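You operate a simulated robot arm through the tools that you are given. There is no shell and no other tool.

The job below is to be done with a simulated robot arm. You get a single attempt, and the scene is never put back.

## Task
Slacken the four bolts of the square mount, then wind the red key down to 5 Nm.
Fine: order 1, 3, 2, 4; each head off its seat; the key ends in its stand.

It is judged by the outcome, as a careful person would: the job done as asked, and still so three seconds after it is handed in. It fails if anything else is knocked over, pushed out of place, dropped, spilled or broken.

## Robot
A 6-joint arm with a three-finger gripper, fixed in place. Base frame: the origin is at the foot of the arm, x ahead of it, y to its left, z up. Lengths are in m, angles in degrees, forces in N, time in s.
Its first joint turns from -166.0 to 166.0 degrees. Payload 4.89 kg.
The TCP is the grasp point between the finger pads, 0.03 m short of the fingertips. In the tool frame z runs along the fingers and y along their closing line. Largest opening 0.164 m; the body of the gripper starts 0.125 m behind the TCP.
Orientation is that of the tool frame in the base frame, as a unit quaternion [w, x, y, z]. With the fingers straight down and closing along the base's y, the tool's x points along the base's -x, its y along +y and its z along -z.

## Interface
- The arm moves only by the tool drive_tool. Its argument "targets" is a list of rows, each a list of 6 numbers: the shift along the tool's x, y, z in m, then the turn, a rotation vector about the tool's x, y, z in degrees. In form: [[dx, dy, dz, ax, ay, az], ...]. A call has 1 to 20 rows; each row shifts and turns the commanded pose from where the row before left it, along the tool's axes as they then stand. "grip" is the gripper command, from -1 (fully open) to 1 (shut), values between in proportion, set as the call begins (left out, the last holds). A row lasts 0.2 s, in which the tool goes at most 0.05 m and 8.6 degrees; a call with a longer step from one row to the next is refused whole, and so is a gripper value outside its range. A pose out of reach is approached as far as the arm can. The call stops where the force on the tool passes 90 N (or 10 N more than at its start, if that is more) or the arm is blocked; 0.2 s more then pass. The fingers move at their own pace (about 0.108 m/s each) and stop on an object; they squeeze with about 33 N. The grip force told is the motor's: it shows also when the fingers shut on nothing. Time passes only in rows, and 0.2 s behind the last, so rows that do not move let the fingers close. The reply holds the time, the measured pose of the TCP, the force on the tool along the base axes, the opening and the grip force, in the units named above and with some noise, with the torque about the TCP (base axes, N m) and any sound that the robot's microphone picked up.
- Cameras (640 x 400 px; columns grow to the right, rows downward): "scene" is fixed at [0.22, -0.4981, 1.5769]; the picture's right is [0.91, -0.42, 0.00], its down [-0.10, -0.21, -0.97] and it looks along [0.41, 0.88, -0.23] (base axes); focal length 358 px, centre (320, 200). "wrist" rides on the gripper at [0.076, -0.002, -0.152] in the tool frame; the picture's right is [0.02, 1.00, 0.00], its down [-0.88, 0.02, -0.47] and it looks along [-0.47, 0.01, 0.88] (tool axes); focal length 247 px, centre (320, 200). There is no depth. A picture from a camera that has moved, and an enlarged one, comes with that camera's place and axes in the base frame and with its lens.
- capture(camera): a new picture of that camera. No time passes.
- slide_trunk(by): slides the trunk up (or, below 0, down) by that many m; the arm rides with it, the base frame stays. It gives what a move gives, with no picture.
- enlarge(camera, box): a new picture of the part [left, top, right, bottom] of that camera's present view, enlarged. No time passes.
- hand_in(): hands the job in; it is judged then, once.

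Places have to be worked out from the pictures, the camera data and where the tool is seen. Open the gripper and draw the arm clear of the work before you hand the job in, unless the task says otherwise.

The tools are called after "Call:" as a command line: name --pt "numbers of a row" for each row, then --argument value for the rest, lists and objects as JSON in quotes. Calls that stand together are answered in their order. drive_tool: Moves the arm, as the interface text tells. Its arguments: {"type":"object","properties":{"targets":{"type":"array"},"grip":{"type":"number"}},"required":["targets"]} The other tools are called the same way: slide_trunk (by) slides the trunk up or down; capture (camera) takes a picture; enlarge (camera, box) takes an enlarged picture of a part of a camera's view; hand_in () hands the job in.

At the start:

```text
t: 0.0
tcp_pos: [0.3735, 0.6247, 1.4162]
tcp_rot: [0.0, 0.0, 1.0, -0.001]
ft_force: [0.3, 0.5, -0.5]
wrist_torque: [0.01, 0.0, -0.01]
gripper_width: 0.1639
grasp_force: 0.0
trunk travel left (down, up): [-0.175, 0.215]
```

scene: 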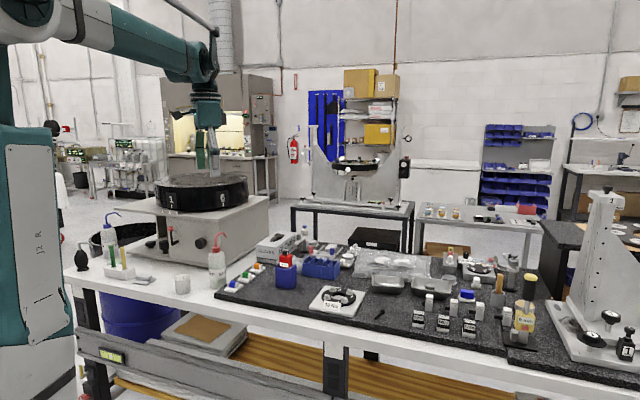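
wrist: 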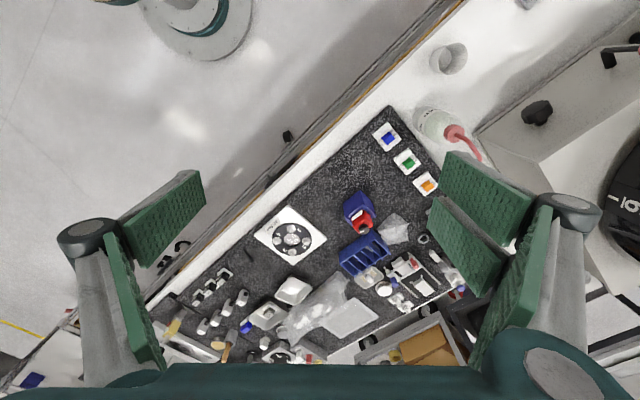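

The pictures show a bench with a square plate carrying bolts and a red/blue item that may be the key in its stand. I'll enlarge both views to make these out.

Call:
enlarge --camera "wrist" --box '[230, 180, 390, 280]'

Call:
enlarge --camera "scene" --box '[220, 230, 380, 330]'

Call:
enlarge --camera "wrist" --box '[140, 240, 380, 390]'

Call:
enlarge --camera "scene" --box '[380, 240, 640, 400]'

```text
4.00 times, centred on (310, 230) of wrist
camera zoom: at [0.2972, 0.6225, 1.5666], right [-0.02, 1.0, 0.0], down [0.88, 0.02, 0.47], along [0.47, 0.01, -0.88], focal length 988 px, centre (360, 80)
```

zoom: 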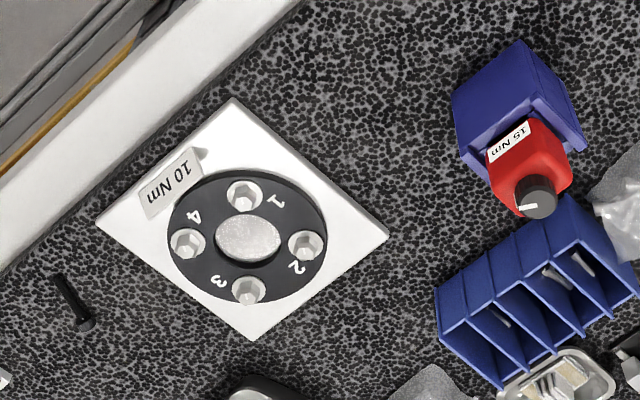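

```text
4.00 times, centred on (300, 280) of scene
camera zoom: at [0.22, -0.4981, 1.5769], right [0.91, -0.42, 0.0], down [-0.1, -0.21, -0.97], along [0.41, 0.88, -0.23], focal length 1434 px, centre (400, -120)
```

zoom: 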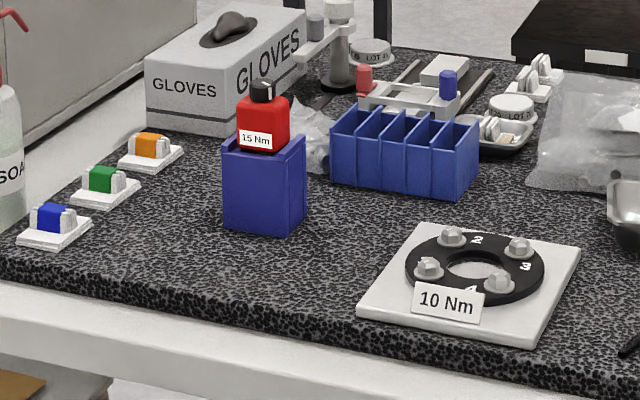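

```text
2.67 times, centred on (260, 315) of wrist
camera zoom: at [0.2972, 0.6225, 1.5666], right [-0.02, 1.0, 0.0], down [0.88, 0.02, 0.47], along [0.47, 0.01, -0.88], focal length 659 px, centre (480, -107)
```

zoom: 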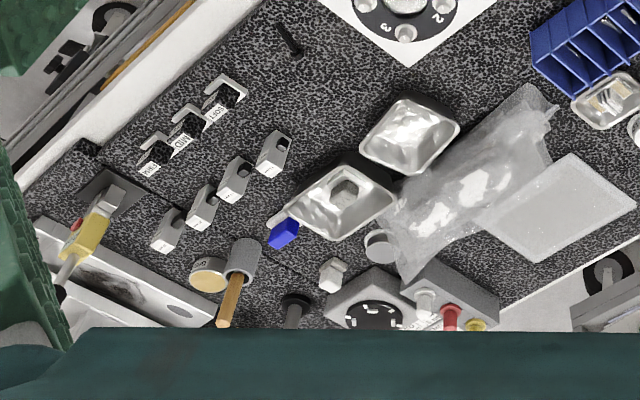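

```text
2.46 times, centred on (510, 320) of scene
camera zoom: at [0.22, -0.4981, 1.5769], right [0.91, -0.42, 0.0], down [-0.1, -0.21, -0.97], along [0.41, 0.88, -0.23], focal length 882 px, centre (-148, -95)
```

zoom: 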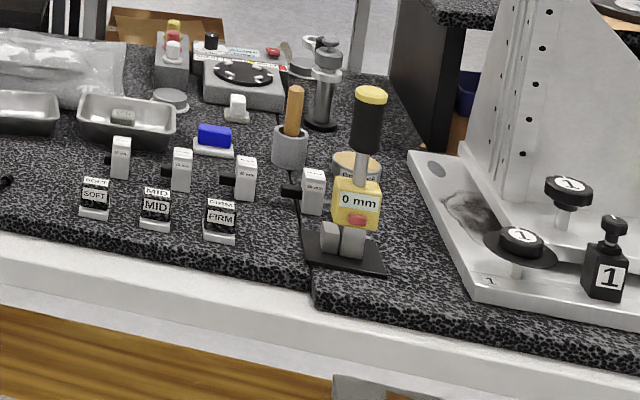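

The red torque key (showing 15 Nm) stands in the blue stand, with its knob top near (0.646, 0.738, 1.06). The square mount with bolts 1–4 has its flange centre near (0.776, 0.542, 0.94). I'll move closer, still high up, to look at the key.

Call:
drive_tool --pt "-0.036 0.008 0.016 0 0 0" --pt "-0.036 0.008 0.016 0 0 0" --pt "-0.036 0.008 0.016 0 0 0" --pt "-0.036 0.008 0.016 0 0 0" --pt "-0.036 0.008 0.016 0 0 0" --pt "0 0 0 0 0 0" --grip -1

Call:
capture --camera "wrist"

Call:
capture --camera "scene"

```text
t: 1.4
tcp_pos: [0.5562, 0.6646, 1.3346]
tcp_rot: [0.0, 0.0, 1.0, 0.0]
ft_force: [0.7, 0.5, -1.1]
wrist_torque: [-0.05, 0.12, 0.0]
gripper_width: 0.1637
grasp_force: 0.1
trunk travel left (down, up): [-0.175, 0.215]
```

```text
taken
camera wrist: at [0.4798, 0.6627, 1.4865], right [-0.02, 1.0, 0.0], down [0.88, 0.02, 0.47], along [0.47, 0.01, -0.88], focal length 247 px, centre (320, 200)
```

wrist: 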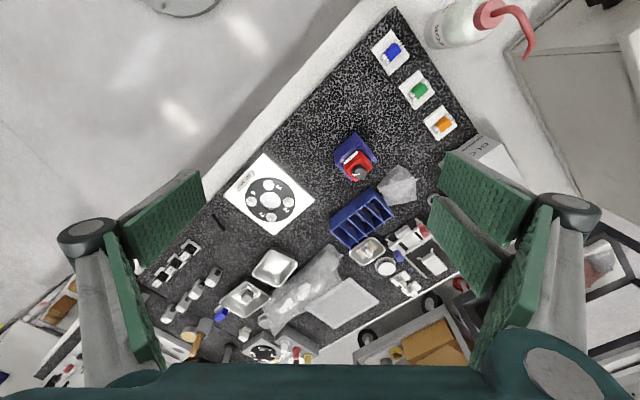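

```text
taken
```

scene: 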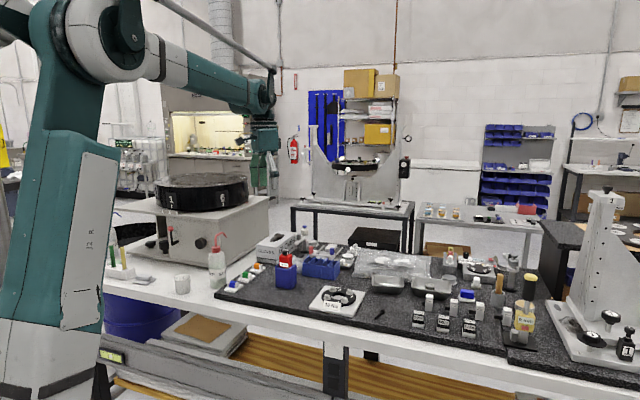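

The arm moves cleanly. I'll enlarge the key and the mount from here.

Call:
enlarge --camera "wrist" --box '[310, 120, 406, 180]'

Call:
enlarge --camera "wrist" --box '[216, 150, 328, 220]'

Call:
enlarge --camera "scene" --box '[260, 240, 324, 280]'

Call:
enlarge --camera "scene" --box '[300, 270, 380, 320]'

```text
6.67 times, centred on (358, 150) of wrist
camera zoom: at [0.4798, 0.6627, 1.4865], right [-0.02, 1.0, 0.0], down [0.88, 0.02, 0.47], along [0.47, 0.01, -0.88], focal length 1646 px, centre (67, 533)
```

zoom: 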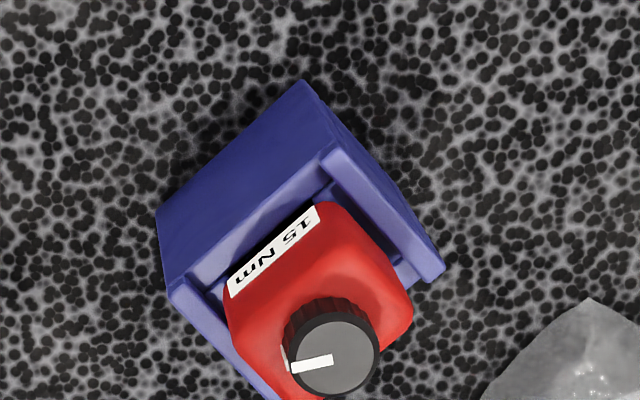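

```text
5.71 times, centred on (272, 185) of wrist
camera zoom: at [0.4798, 0.6627, 1.4865], right [-0.02, 1.0, 0.0], down [0.88, 0.02, 0.47], along [0.47, 0.01, -0.88], focal length 1411 px, centre (594, 286)
```

zoom: 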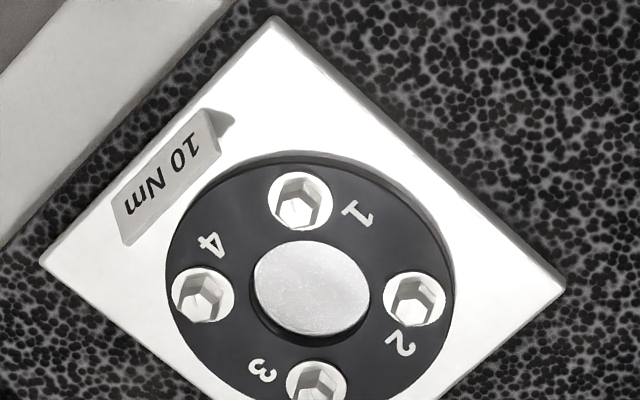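

```text
10.00 times, centred on (292, 260) of scene
camera zoom: at [0.22, -0.4981, 1.5769], right [0.91, -0.42, 0.0], down [-0.1, -0.21, -0.97], along [0.41, 0.88, -0.23], focal length 3584 px, centre (600, -400)
```

zoom: 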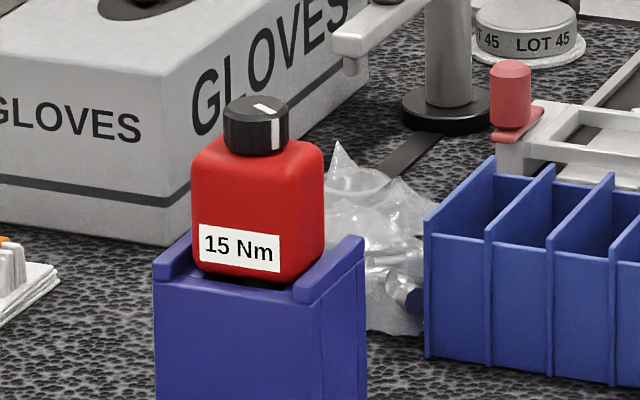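

```text
8.00 times, centred on (340, 295) of scene
camera zoom: at [0.22, -0.4981, 1.5769], right [0.91, -0.42, 0.0], down [-0.1, -0.21, -0.97], along [0.41, 0.88, -0.23], focal length 2867 px, centre (160, -560)
```

zoom: 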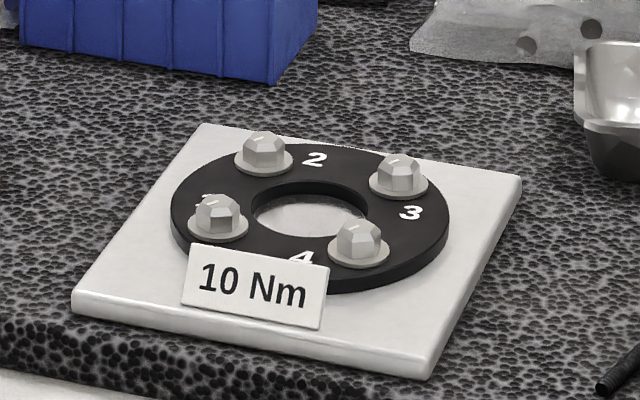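

The key's faces look turned about 45° to the base axes, so I'll turn the tool about 45° to line up with the key. After that I'll look again from closer.

Call:
drive_tool --pt "0 0 0 0 0 -7.5" --pt "0 0 0 0 0 -7.5" --pt "0 0 0 0 0 -7.5" --pt "0 0 0 0 0 -7.5" --pt "0 0 0 0 0 -7.5" --pt "0 0 0 0 0 -7.5" --pt "0 0 0 0 0 0"

Call:
capture --camera "wrist"

Call:
capture --camera "scene"

```text
t: 3.0
tcp_pos: [0.5539, 0.665, 1.3348]
tcp_rot: [0.0, -0.383, 0.924, 0.0]
ft_force: [-0.8, -0.3, -0.2]
wrist_torque: [0.04, 0.0, 0.03]
gripper_width: 0.1641
grasp_force: 0.0
trunk travel left (down, up): [-0.175, 0.215]
```

```text
taken
camera wrist: at [0.5013, 0.6092, 1.4866], right [-0.72, 0.69, 0.0], down [0.61, 0.64, 0.47], along [0.33, 0.34, -0.88], focal length 247 px, centre (320, 200)
```

wrist: 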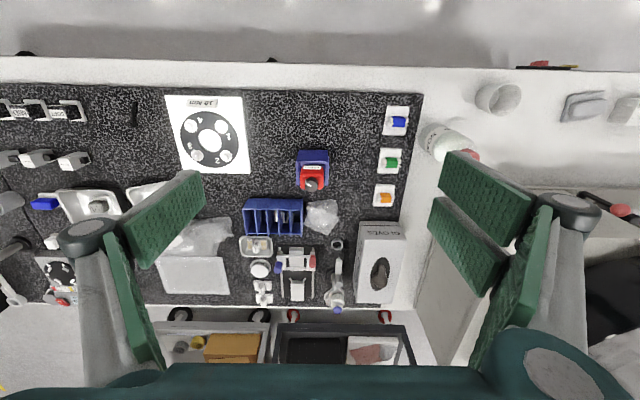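

```text
taken
```

scene: 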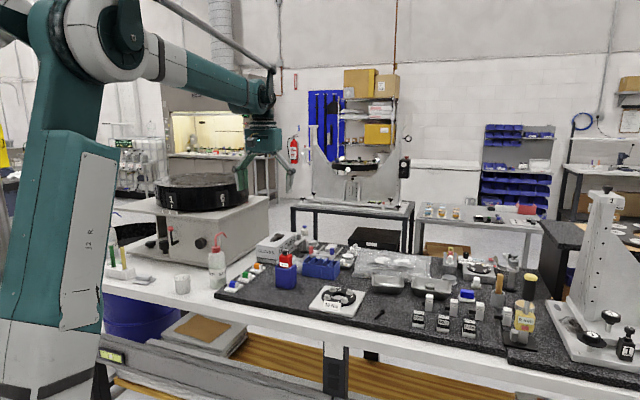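

The view is now almost square with the bench. I'll enlarge the key and the mount to get precise places and yaw.

Call:
enlarge --camera "wrist" --box '[280, 145, 344, 195]'

Call:
enlarge --camera "wrist" --box '[155, 85, 267, 185]'

```text
8.00 times, centred on (312, 170) of wrist
camera zoom: at [0.5013, 0.6092, 1.4866], right [-0.72, 0.69, 0.0], down [0.61, 0.64, 0.47], along [0.33, 0.34, -0.88], focal length 1976 px, centre (384, 440)
```

zoom: 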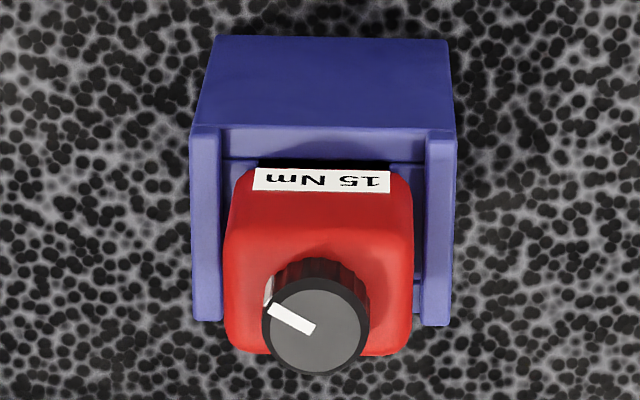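

```text
4.00 times, centred on (211, 135) of wrist
camera zoom: at [0.5013, 0.6092, 1.4866], right [-0.72, 0.69, 0.0], down [0.61, 0.64, 0.47], along [0.33, 0.34, -0.88], focal length 988 px, centre (756, 460)
```

zoom: 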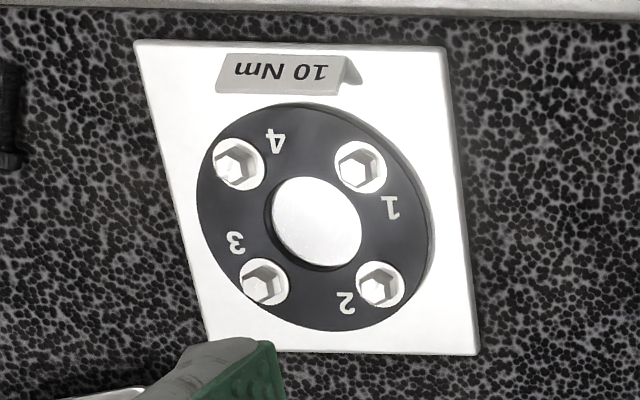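

The key's axis comes out near (0.652, 0.743) with its knob top at about z 1.05. I'll move above it to z ≈ 1.20, well clear, and look again.

Call:
drive_tool --pt "-0.03125 -0.0036 0.034 0 0 0" --pt "-0.03125 -0.0036 0.034 0 0 0" --pt "-0.03125 -0.0036 0.034 0 0 0" --pt "-0.03125 -0.0036 0.034 0 0 0" --pt "0 0 0 0 0 0" --pt "0 0 0 0 0 0"

Call:
capture --camera "wrist"

Call:
capture --camera "scene"

```text
t: 4.4
tcp_pos: [0.6534, 0.7435, 1.2003]
tcp_rot: [-0.001, -0.383, 0.924, 0.0]
ft_force: [0.3, 0.3, 0.1]
wrist_torque: [-0.05, 0.1, -0.03]
gripper_width: 0.1644
grasp_force: 0.0
trunk travel left (down, up): [-0.175, 0.215]
```

```text
taken
camera wrist: at [0.6009, 0.6881, 1.3515], right [-0.72, 0.69, 0.0], down [0.61, 0.64, 0.47], along [0.33, 0.34, -0.88], focal length 247 px, centre (320, 200)
```

wrist: 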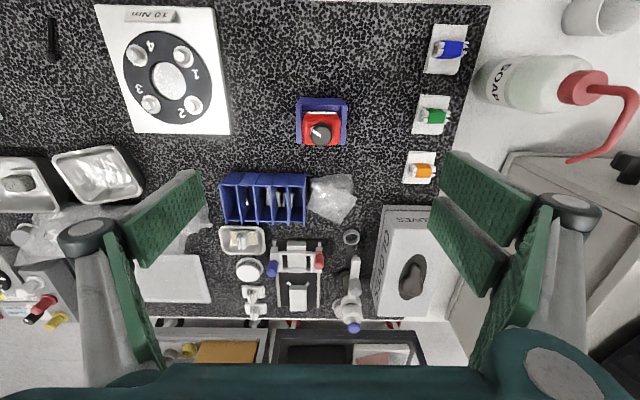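

```text
taken
```

scene: 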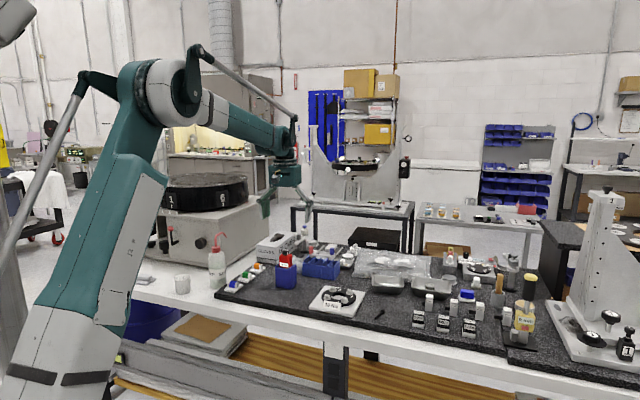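

Call:
enlarge --camera "wrist" --box '[282, 90, 362, 150]'

Call:
enlarge --camera "scene" --box '[240, 150, 336, 290]'

Call:
enlarge --camera "wrist" --box '[90, 0, 240, 140]'

```text
6.67 times, centred on (322, 120) of wrist
camera zoom: at [0.6009, 0.6881, 1.3515], right [-0.72, 0.69, 0.0], down [0.61, 0.64, 0.47], along [0.33, 0.34, -0.88], focal length 1646 px, centre (307, 733)
```

zoom: 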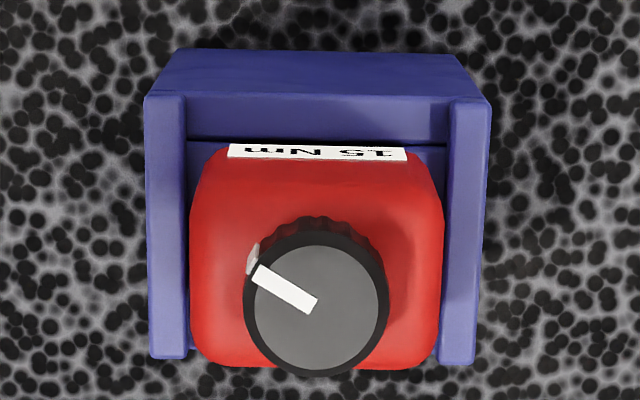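

```text
2.86 times, centred on (288, 220) of scene
camera zoom: at [0.22, -0.4981, 1.5769], right [0.91, -0.42, 0.0], down [-0.1, -0.21, -0.97], along [0.41, 0.88, -0.23], focal length 1024 px, centre (411, 143)
```

zoom: 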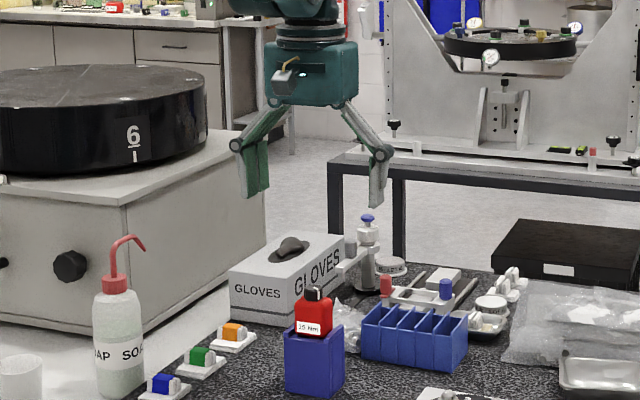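

```text
2.86 times, centred on (165, 70) of wrist
camera zoom: at [0.6009, 0.6881, 1.3515], right [-0.72, 0.69, 0.0], down [0.61, 0.64, 0.47], along [0.33, 0.34, -0.88], focal length 706 px, centre (763, 571)
```

zoom: 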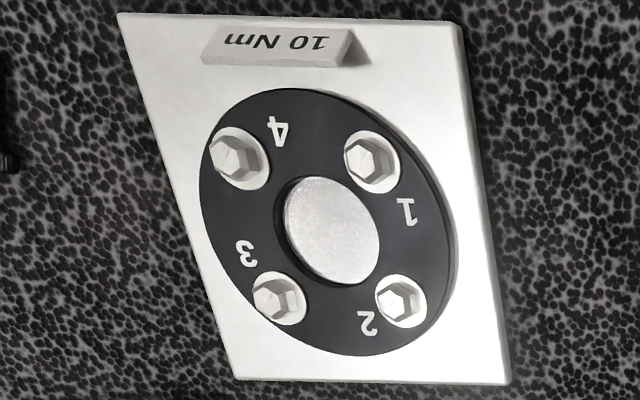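

The triangulated key axis is at about (0.648, 0.739) with the knob top at z ≈ 1.063. I still need the stand's cheek height, so I'll zoom the scene camera further.

Call:
enlarge --camera "scene" --box '[272, 246, 304, 266]'

Call:
enlarge --camera "scene" --box '[272, 262, 312, 292]'

```text
16.00 times, centred on (288, 256) of scene
camera zoom: at [0.22, -0.4981, 1.5769], right [0.91, -0.42, 0.0], down [-0.1, -0.21, -0.97], along [0.41, 0.88, -0.23], focal length 5734 px, centre (832, -696)
```

zoom: 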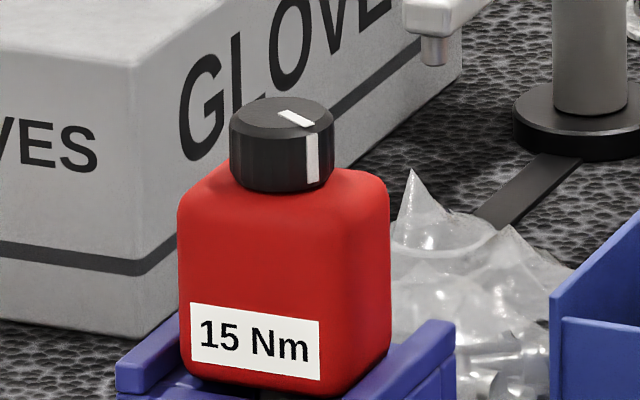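

```text
13.33 times, centred on (292, 277) of scene
camera zoom: at [0.22, -0.4981, 1.5769], right [0.91, -0.42, 0.0], down [-0.1, -0.21, -0.97], along [0.41, 0.88, -0.23], focal length 4779 px, centre (693, -827)
```

zoom: 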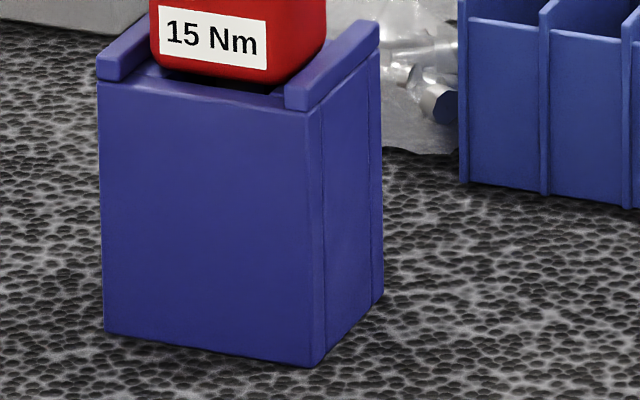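

The key's red body rests on the stand's shelf (bottom about z 1.00, top about 1.044), between cheeks whose tops are near z 1.006. I'll centre over it and go down to z ≈ 1.075 with open fingers, then check the pose.

Call:
drive_tool --pt "0.007 0.001 0.025 0 0 0" --pt "0 0 0.03 0 0 0" --pt "0 0 0.03 0 0 0" --pt "0 0 0.03 0 0 0" --pt "0 0 0.01 0 0 0" --pt "0 0 0 0 0 0"

Call:
capture --camera "wrist"

Call:
enlarge --camera "scene" --box '[256, 190, 352, 290]'

```text
t: 5.8
tcp_pos: [0.6459, 0.7395, 1.0732]
tcp_rot: [0.0, -0.382, 0.924, 0.0]
ft_force: [-0.9, -0.3, 0.1]
wrist_torque: [-0.06, 0.01, -0.03]
gripper_width: 0.1641
grasp_force: 0.0
trunk travel left (down, up): [-0.175, 0.215]
```

```text
taken
camera wrist: at [0.5942, 0.6834, 1.2257], right [-0.72, 0.69, 0.0], down [0.61, 0.64, 0.47], along [0.33, 0.34, -0.88], focal length 247 px, centre (320, 200)
```

wrist: 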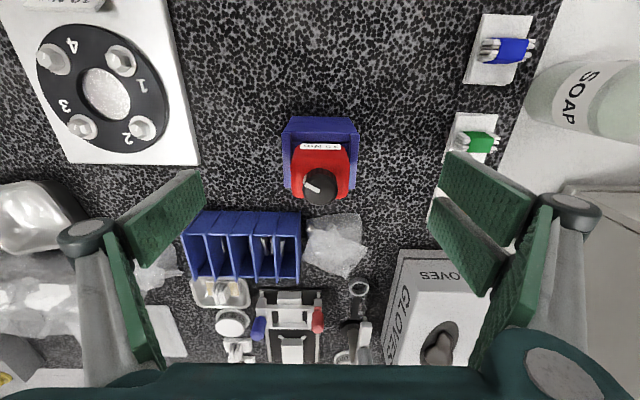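

```text
4.00 times, centred on (304, 240) of scene
camera zoom: at [0.22, -0.4981, 1.5769], right [0.91, -0.42, 0.0], down [-0.1, -0.21, -0.97], along [0.41, 0.88, -0.23], focal length 1434 px, centre (384, 40)
```

zoom: 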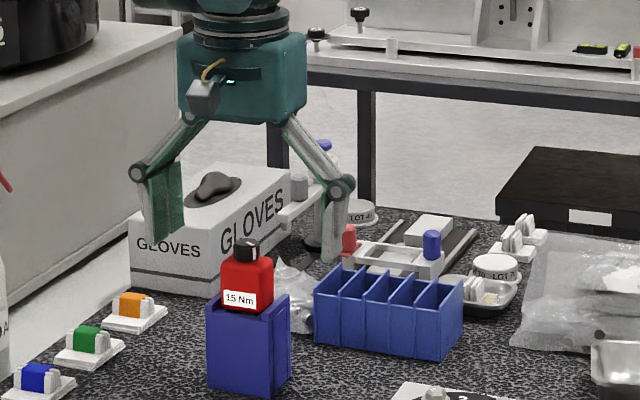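

The fingers straddle the key and there's plenty of clearance to the glove box. I'll zoom in to check the centring before going down.

Call:
enlarge --camera "wrist" --box '[270, 110, 370, 210]'

```text
4.00 times, centred on (320, 160) of wrist
camera zoom: at [0.5942, 0.6834, 1.2257], right [-0.72, 0.69, 0.0], down [0.61, 0.64, 0.47], along [0.33, 0.34, -0.88], focal length 988 px, centre (320, 360)
```

zoom: 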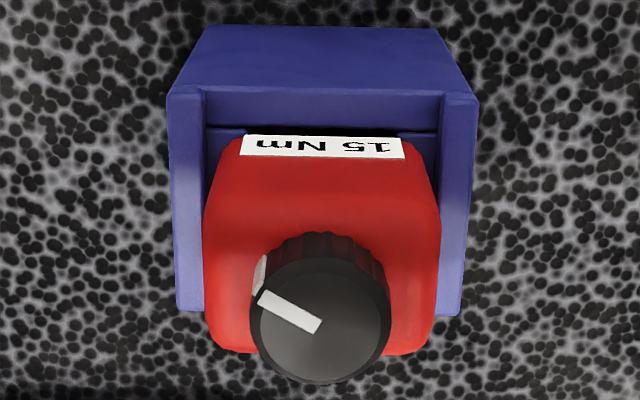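

The knob centre is about 2 mm further in tool −x than the TCP and well centred in y. I'll go down to TCP z ≈ 1.041, with the fingertips just above the cheeks, and then close on the red body.

Call:
drive_tool --pt "-0.002 0 0.012 0 0 0" --pt "0 0 0.012 0 0 0" --pt "0 0 0.008 0 0 0" --pt "0 0 0 0 0 0"

Call:
enlarge --camera "scene" --box '[262, 215, 342, 275]'

```text
t: 6.8
tcp_pos: [0.6482, 0.7395, 1.0422]
tcp_rot: [-0.001, -0.383, 0.924, 0.0]
ft_force: [-0.1, 0.3, -0.6]
wrist_torque: [-0.02, 0.04, -0.02]
gripper_width: 0.1644
grasp_force: 0.1
trunk travel left (down, up): [-0.175, 0.215]
```

```text
6.67 times, centred on (302, 245) of scene
camera zoom: at [0.22, -0.4981, 1.5769], right [0.91, -0.42, 0.0], down [-0.1, -0.21, -0.97], along [0.41, 0.88, -0.23], focal length 2389 px, centre (440, -100)
```

zoom: 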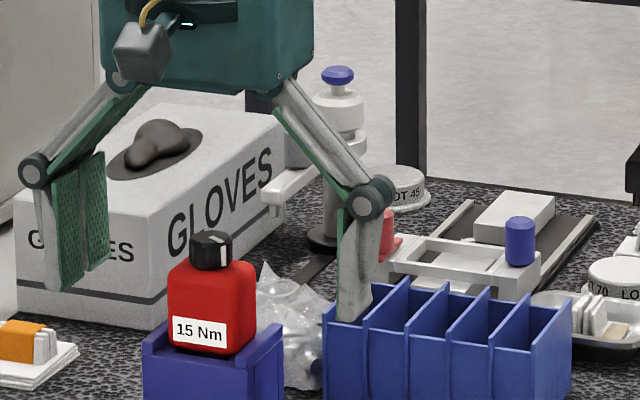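

The fingertips sit just above the cheeks and the blue bin is clear behind. Closing on the red body now.

Call:
drive_tool --pt "0 0 0 0 0 0" --pt "0 0 0 0 0 0" --pt "0 0 0 0 0 0" --pt "0 0 0 0 0 0" --pt "0 0 0 0 0 0" --pt "0 0 0 0 0 0" --grip 1

Call:
capture --camera "wrist"

Call:
enlarge --camera "scene" --box '[262, 230, 326, 290]'

```text
t: 8.2
tcp_pos: [0.6479, 0.7403, 1.0431]
tcp_rot: [0.0, -0.382, 0.924, 0.0]
ft_force: [-1.3, 0.7, -0.2]
wrist_torque: [0.0, 0.05, 0.02]
gripper_width: 0.0457
grasp_force: 33.1
trunk travel left (down, up): [-0.175, 0.215]
```

```text
taken
camera wrist: at [0.5954, 0.6846, 1.1944], right [-0.72, 0.69, 0.0], down [0.61, 0.64, 0.47], along [0.33, 0.34, -0.88], focal length 247 px, centre (320, 200)
```

wrist: 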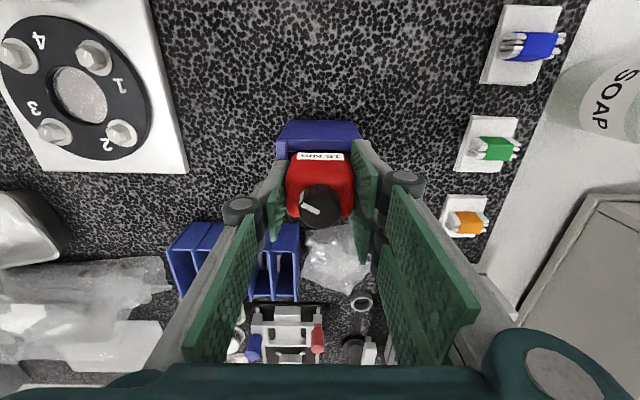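

```text
6.67 times, centred on (294, 260) of scene
camera zoom: at [0.22, -0.4981, 1.5769], right [0.91, -0.42, 0.0], down [-0.1, -0.21, -0.97], along [0.41, 0.88, -0.23], focal length 2389 px, centre (493, -200)
```

zoom: 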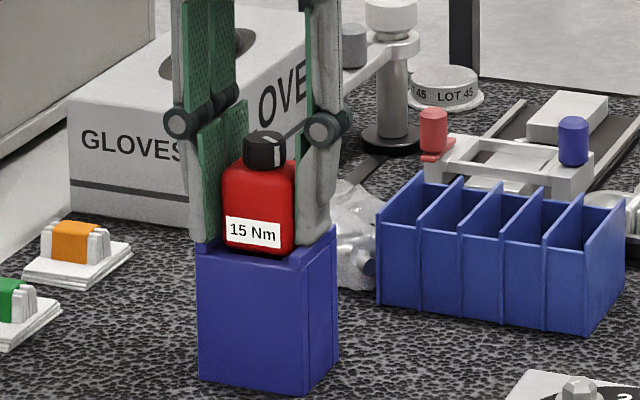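

The fingers hold the red body with a width of 0.0457 m and 33 N. I'll lift straight up.

Call:
drive_tool --pt "0 0 -0.01 0 0 0" --pt "0 0 -0.02 0 0 0" --pt "0 0 -0.03 0 0 0" --pt "0 0 -0.035 0 0 0" --pt "0 0 -0.035 0 0 0" --pt "0 0 0 0 0 0"

Call:
capture --camera "wrist"

Call:
enlarge --camera "scene" --box '[256, 190, 336, 290]'

```text
t: 9.6
tcp_pos: [0.6469, 0.7398, 1.1722]
tcp_rot: [0.0, -0.382, 0.924, 0.001]
ft_force: [-0.4, -0.6, -2.6]
wrist_torque: [0.07, -0.02, -0.01]
gripper_width: 0.0456
grasp_force: 33.2
trunk travel left (down, up): [-0.175, 0.215]
```

```text
taken
camera wrist: at [0.5949, 0.6848, 1.3241], right [-0.72, 0.69, 0.0], down [0.61, 0.64, 0.47], along [0.33, 0.34, -0.88], focal length 247 px, centre (320, 200)
```

wrist: 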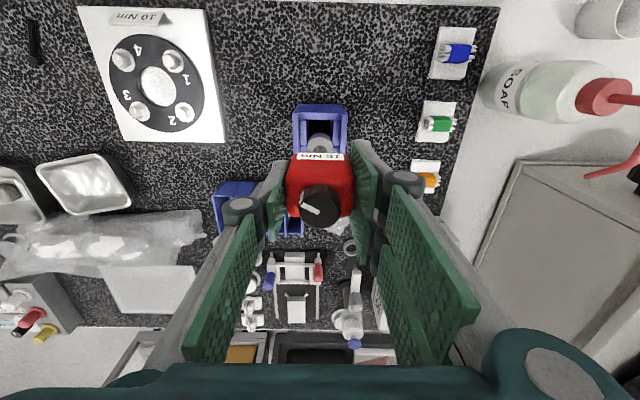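

```text
4.00 times, centred on (296, 240) of scene
camera zoom: at [0.22, -0.4981, 1.5769], right [0.91, -0.42, 0.0], down [-0.1, -0.21, -0.97], along [0.41, 0.88, -0.23], focal length 1434 px, centre (416, 40)
```

zoom: 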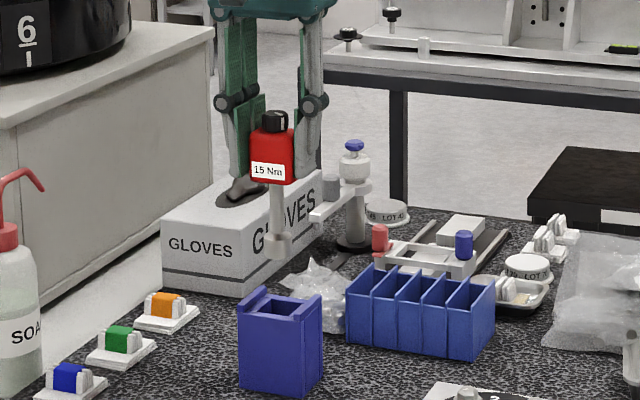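

The key is out of the stand and shows a shaft with a socket. I'll zoom in on it and on the empty stand.

Call:
enlarge --camera "scene" --box '[310, 210, 342, 260]'

Call:
enlarge --camera "scene" --box '[304, 212, 352, 258]'

Call:
enlarge --camera "wrist" --box '[270, 90, 370, 230]'

Call:
enlarge --camera "scene" --box '[304, 212, 345, 256]'

```text
8.00 times, centred on (326, 235) of scene
camera zoom: at [0.22, -0.4981, 1.5769], right [0.91, -0.42, 0.0], down [-0.1, -0.21, -0.97], along [0.41, 0.88, -0.23], focal length 2867 px, centre (272, -80)
```

zoom: 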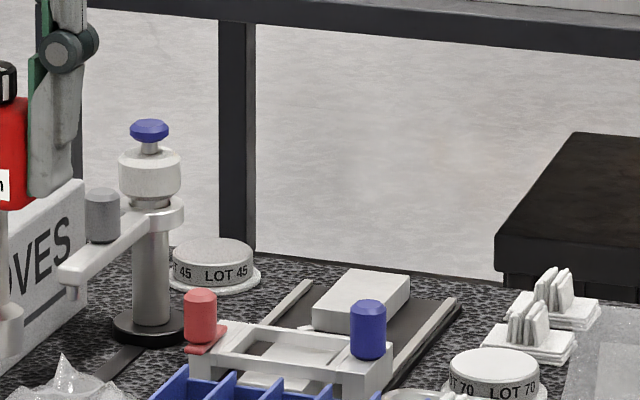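

```text
8.70 times, centred on (328, 235) of scene
camera zoom: at [0.22, -0.4981, 1.5769], right [0.91, -0.42, 0.0], down [-0.1, -0.21, -0.97], along [0.41, 0.88, -0.23], focal length 3117 px, centre (250, -104)
```

zoom: 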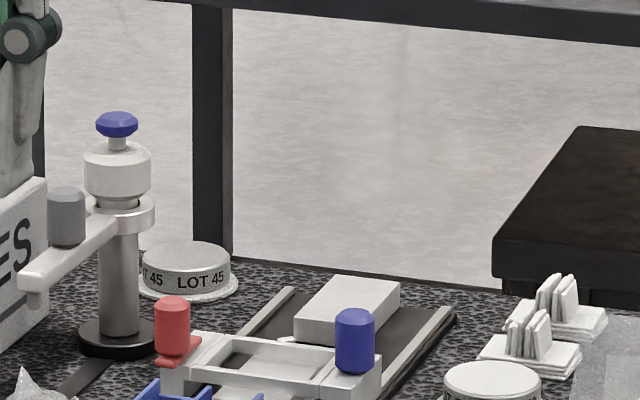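

```text
2.86 times, centred on (320, 160) of wrist
camera zoom: at [0.5949, 0.6848, 1.3241], right [-0.72, 0.69, 0.0], down [0.61, 0.64, 0.47], along [0.33, 0.34, -0.88], focal length 706 px, centre (320, 314)
```

zoom: 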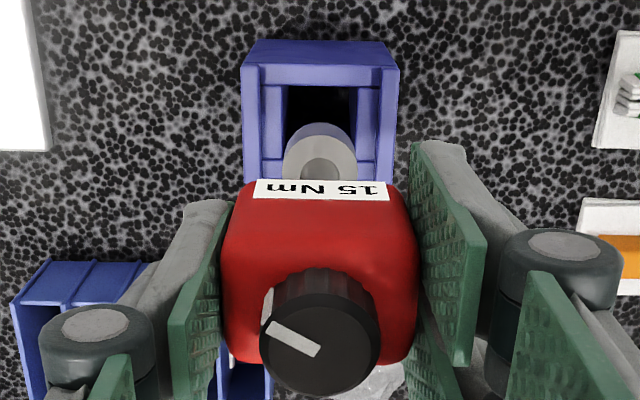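

```text
9.09 times, centred on (324, 234) of scene
camera zoom: at [0.22, -0.4981, 1.5769], right [0.91, -0.42, 0.0], down [-0.1, -0.21, -0.97], along [0.41, 0.88, -0.23], focal length 3258 px, centre (279, -109)
```

zoom: 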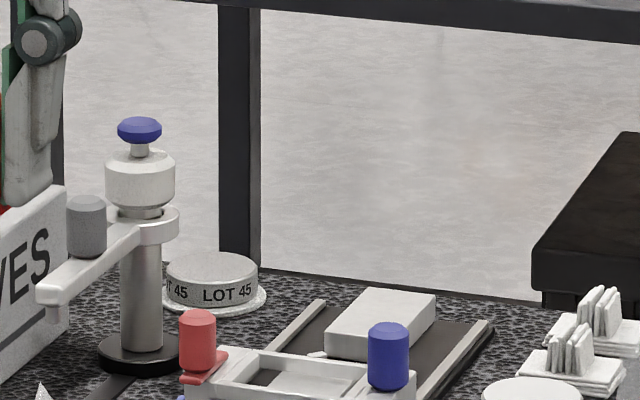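

My scene crop missed the key, which is near column 284, row 235. I'll zoom there instead.

Call:
enlarge --camera "scene" --box '[262, 214, 310, 254]'

Call:
enlarge --camera "scene" --box '[266, 256, 306, 292]'

```text
10.00 times, centred on (286, 234) of scene
camera zoom: at [0.22, -0.4981, 1.5769], right [0.91, -0.42, 0.0], down [-0.1, -0.21, -0.97], along [0.41, 0.88, -0.23], focal length 3584 px, centre (660, -140)
```

zoom: 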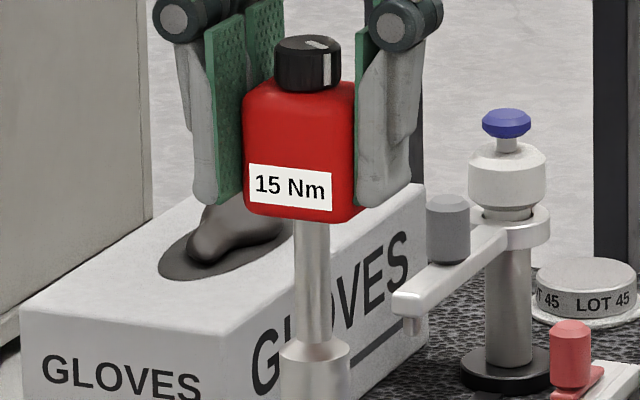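

```text
11.11 times, centred on (286, 274) of scene
camera zoom: at [0.22, -0.4981, 1.5769], right [0.91, -0.42, 0.0], down [-0.1, -0.21, -0.97], along [0.41, 0.88, -0.23], focal length 3982 px, centre (698, -622)
```

zoom: 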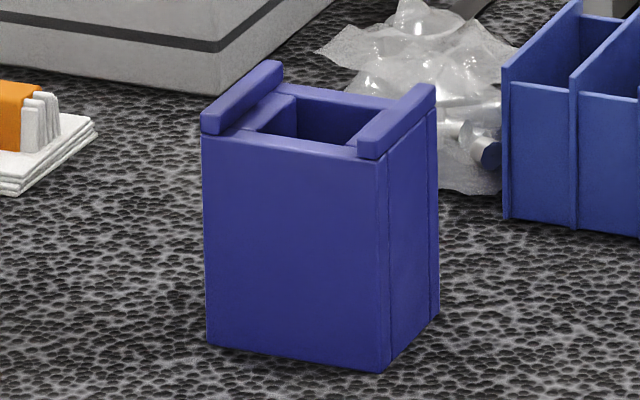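

I'll look at the socket's lower end so I know how far it sits below the gripper.

Call:
enlarge --camera "scene" --box '[262, 230, 310, 270]'

Call:
enlarge --camera "scene" --box '[310, 276, 374, 316]'

```text
10.00 times, centred on (286, 250) of scene
camera zoom: at [0.22, -0.4981, 1.5769], right [0.91, -0.42, 0.0], down [-0.1, -0.21, -0.97], along [0.41, 0.88, -0.23], focal length 3584 px, centre (660, -300)
```

zoom: 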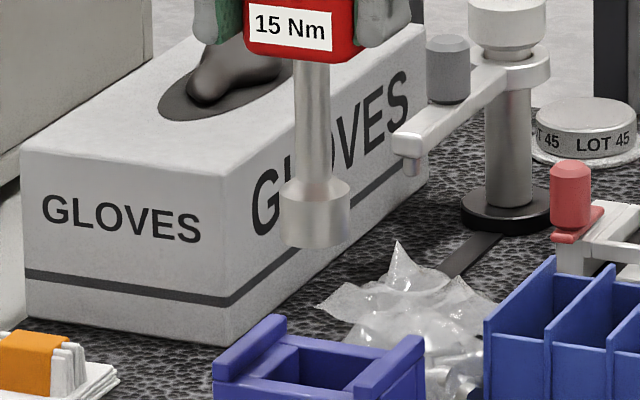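

```text
10.00 times, centred on (342, 296) of scene
camera zoom: at [0.22, -0.4981, 1.5769], right [0.91, -0.42, 0.0], down [-0.1, -0.21, -0.97], along [0.41, 0.88, -0.23], focal length 3584 px, centre (100, -760)
```

zoom: 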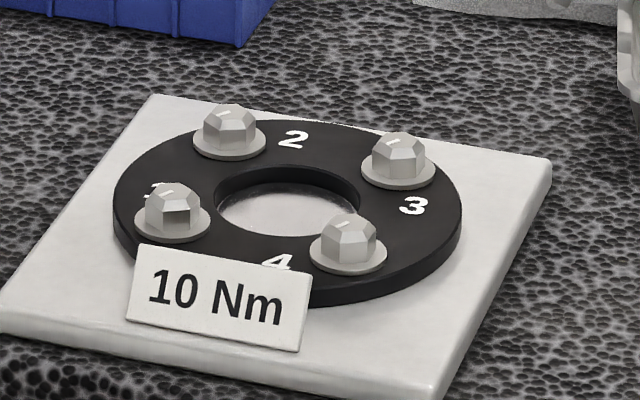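

The socket end lies about 0.119 m below the TCP. The sockets and heads are hexagonal, so I need the heads' angles: zooming on each bolt from here.

Call:
enlarge --camera "wrist" --box '[156, 48, 196, 73]'

Call:
enlarge --camera "wrist" --box '[165, 99, 205, 124]'

Call:
enlarge --camera "wrist" --box '[117, 99, 157, 124]'

Call:
enlarge --camera "wrist" --box '[104, 47, 144, 72]'

```text
16.00 times, centred on (176, 60) of wrist
camera zoom: at [0.5949, 0.6848, 1.3241], right [-0.72, 0.69, 0.0], down [0.61, 0.64, 0.47], along [0.33, 0.34, -0.88], focal length 3952 px, centre (2624, 2432)
```

zoom: 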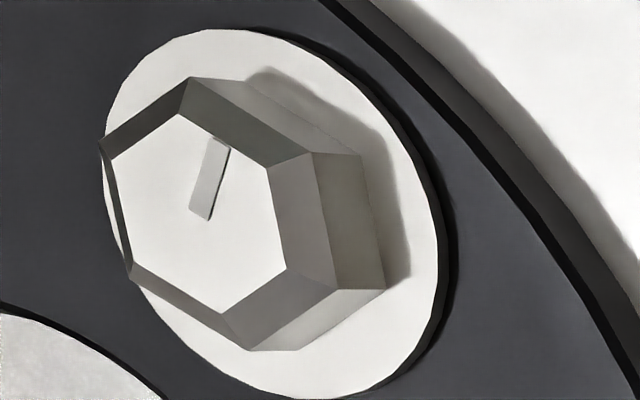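

```text
16.00 times, centred on (185, 112) of wrist
camera zoom: at [0.5949, 0.6848, 1.3241], right [-0.72, 0.69, 0.0], down [0.61, 0.64, 0.47], along [0.33, 0.34, -0.88], focal length 3952 px, centre (2480, 1616)
```

zoom: 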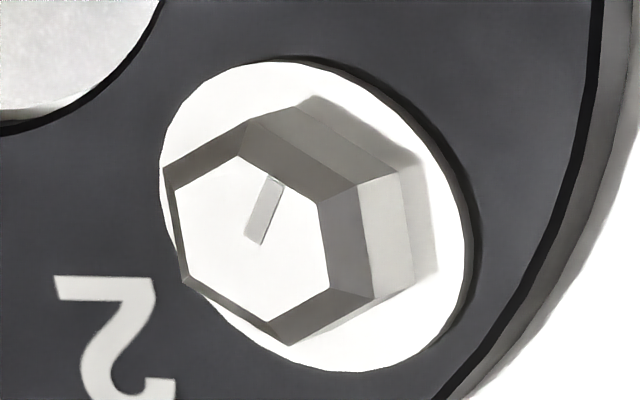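

```text
16.00 times, centred on (137, 112) of wrist
camera zoom: at [0.5949, 0.6848, 1.3241], right [-0.72, 0.69, 0.0], down [0.61, 0.64, 0.47], along [0.33, 0.34, -0.88], focal length 3952 px, centre (3248, 1616)
```

zoom: 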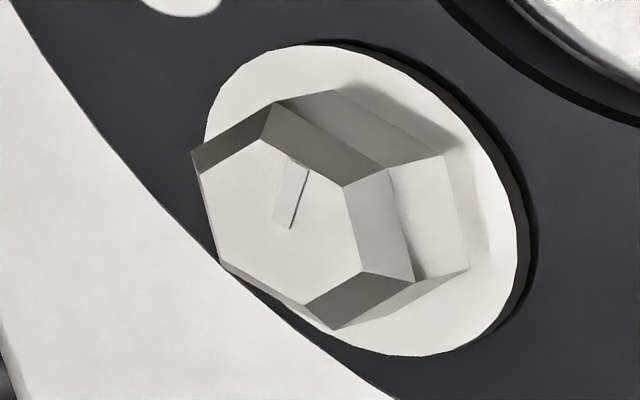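

```text
16.00 times, centred on (124, 60) of wrist
camera zoom: at [0.5949, 0.6848, 1.3241], right [-0.72, 0.69, 0.0], down [0.61, 0.64, 0.47], along [0.33, 0.34, -0.88], focal length 3952 px, centre (3456, 2448)
```

zoom: 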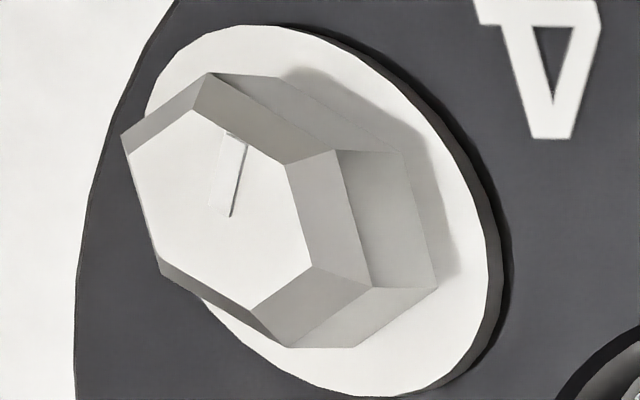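

All four hex heads have corners along the tool's x axis (within about 3°). I'd also like to know how the socket's hexagon is turned, so I'll draw back toward the base and then tilt the key toward the scene camera to look into the socket.

Call:
drive_tool --pt "0 0 -0.04 0 0 0" --pt "0.034 -0.003 -0.023 0 0 0" --pt "0.034 -0.003 -0.023 0 0 0" --pt "0.034 -0.003 -0.023 0 0 0" --pt "0.034 -0.003 -0.023 0 0 0" --pt "0.034 -0.003 -0.023 0 0 0" --pt "0.034 -0.003 -0.023 0 0 0" --pt "0.034 -0.003 -0.023 0 0 0" --pt "0.034 -0.003 -0.023 0 0 0" --pt "0 0 0 0 0 0"

Call:
capture --camera "scene"

```text
t: 11.8
tcp_pos: [0.4716, 0.5285, 1.3976]
tcp_rot: [0.0, -0.383, 0.924, 0.0]
ft_force: [-0.7, -1.1, -2.2]
wrist_torque: [0.16, -0.15, 0.02]
gripper_width: 0.0454
grasp_force: 33.3
trunk travel left (down, up): [-0.175, 0.215]
```

```text
taken
```

scene: 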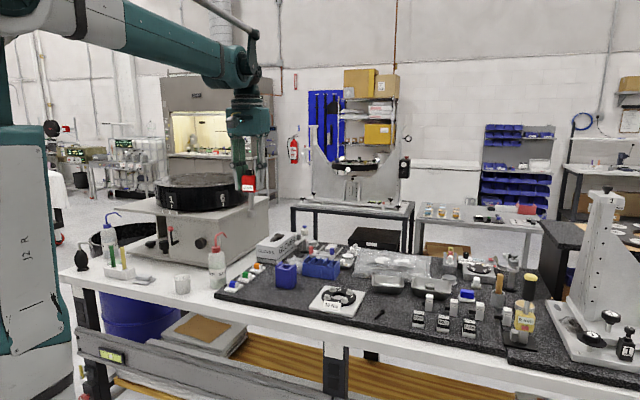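

The arm is clear and high. I'll tilt the tool about 50° so the socket faces the scene camera.

Call:
drive_tool --pt "0 0 0 4.5 7.1 0" --pt "0 0 0 4.5 7.1 0" --pt "0 0 0 4.5 7.1 0" --pt "0 0 0 4.5 7.1 0" --pt "0 0 0 4.5 7.1 0" --pt "0 0 0 4.5 7.1 0" --pt "0 0 0 0 0 0"

Call:
capture --camera "scene"

```text
t: 13.4
tcp_pos: [0.4734, 0.5303, 1.3963]
tcp_rot: [-0.135, -0.371, 0.897, -0.197]
ft_force: [0.1, 1.1, -2.6]
wrist_torque: [-0.01, 0.03, 0.01]
gripper_width: 0.0454
grasp_force: 32.9
out of reach, approached as far as the arm can: row 4, 5, 6
trunk travel left (down, up): [-0.175, 0.215]
```

```text
taken
```

scene: 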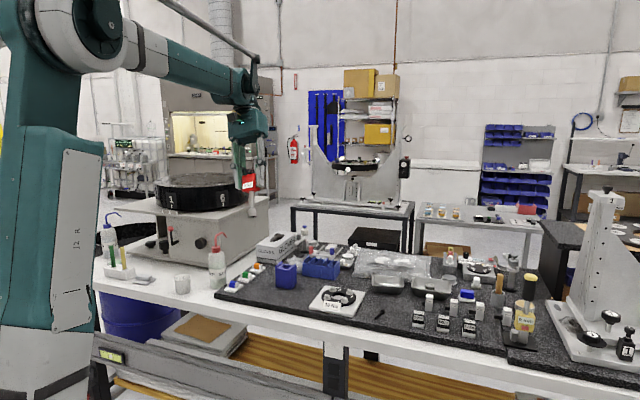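

The tilt only reached about 28°. I'll see whether that's enough to look into the socket.

Call:
enlarge --camera "scene" --box '[230, 165, 278, 225]'

Call:
enlarge --camera "scene" --box '[240, 195, 264, 219]'

```text
6.67 times, centred on (254, 195) of scene
camera zoom: at [0.22, -0.4981, 1.5769], right [0.91, -0.42, 0.0], down [-0.1, -0.21, -0.97], along [0.41, 0.88, -0.23], focal length 2389 px, centre (760, 233)
```

zoom: 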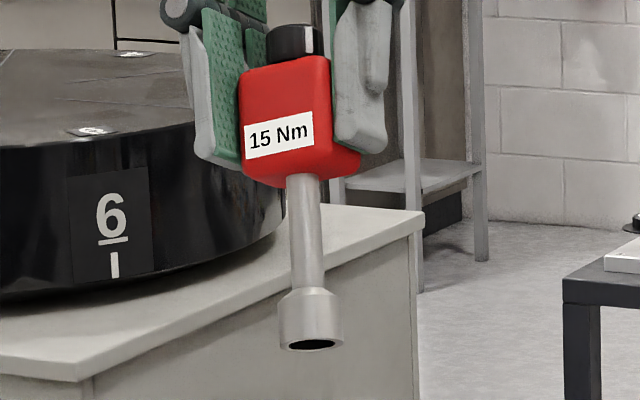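

```text
16.00 times, centred on (252, 207) of scene
camera zoom: at [0.22, -0.4981, 1.5769], right [0.91, -0.42, 0.0], down [-0.1, -0.21, -0.97], along [0.41, 0.88, -0.23], focal length 5734 px, centre (1408, 88)
```

zoom: 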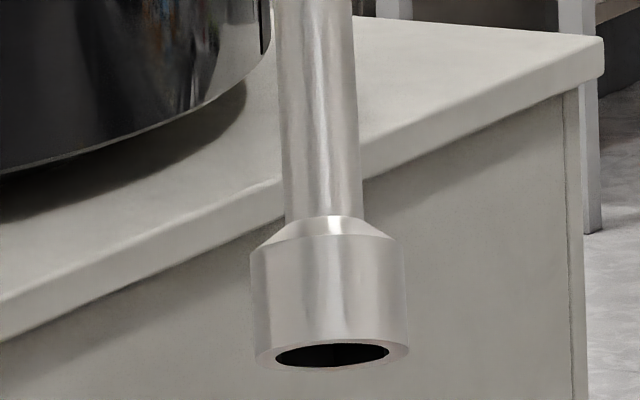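

The opening is just visible; I'll zoom in as much as I can.

Call:
enlarge --camera "scene" --box '[248, 206, 260, 214]'

```text
16.00 times, centred on (254, 210) of scene
camera zoom: at [0.22, -0.4981, 1.5769], right [0.91, -0.42, 0.0], down [-0.1, -0.21, -0.97], along [0.41, 0.88, -0.23], focal length 5734 px, centre (1376, 40)
```

zoom: 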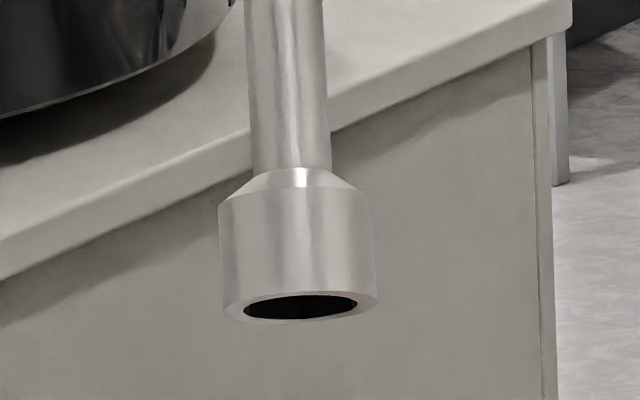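

The opening looks like a hexagon with corners near the tool's x axis, about 20 mm across corners, which fits the heads at this same yaw. I'll undo the tilt in steps and check how the commanded pose stands.

Call:
drive_tool --pt "0 0 0 -4.5 -7.1 0" --pt "0 0 0 -4.5 -7.1 0" --pt "0 0 0 -4.5 -7.1 0" --pt "0 0 0 0 0 0"

```text
t: 14.4
tcp_pos: [0.4728, 0.5289, 1.397]
tcp_rot: [-0.011, -0.382, 0.924, -0.016]
ft_force: [-0.3, -0.5, -1.3]
wrist_torque: [0.15, -0.07, 0.0]
gripper_width: 0.0456
grasp_force: 32.9
trunk travel left (down, up): [-0.175, 0.215]
```

The remaining tilt is about 2.2°, so I'll take that out and check the key hasn't shifted in the grip.

Call:
drive_tool --pt "0 0 0 -1.18 -1.87 0" --pt "0 0 0 0 0 0"

Call:
enlarge --camera "wrist" --box '[270, 90, 370, 230]'

```text
t: 15.0
tcp_pos: [0.4728, 0.5303, 1.3964]
tcp_rot: [0.001, -0.384, 0.924, -0.002]
ft_force: [0.5, 0.5, -2.5]
wrist_torque: [0.02, 0.0, 0.0]
gripper_width: 0.0456
grasp_force: 32.9
trunk travel left (down, up): [-0.175, 0.215]
```

```text
2.86 times, centred on (320, 160) of wrist
camera zoom: at [0.4195, 0.4748, 1.5477], right [-0.72, 0.69, 0.0], down [0.61, 0.64, 0.47], along [0.33, 0.34, -0.88], focal length 706 px, centre (320, 314)
```

zoom: 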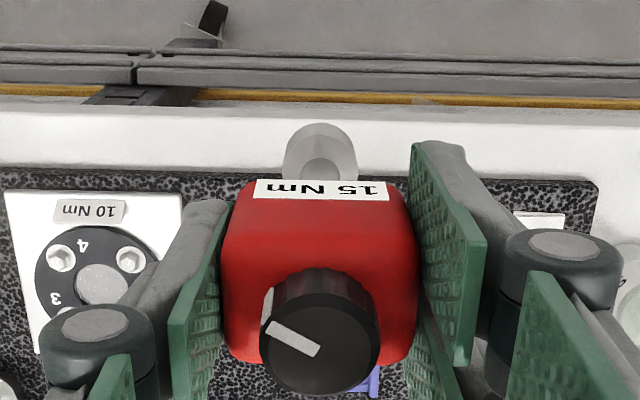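

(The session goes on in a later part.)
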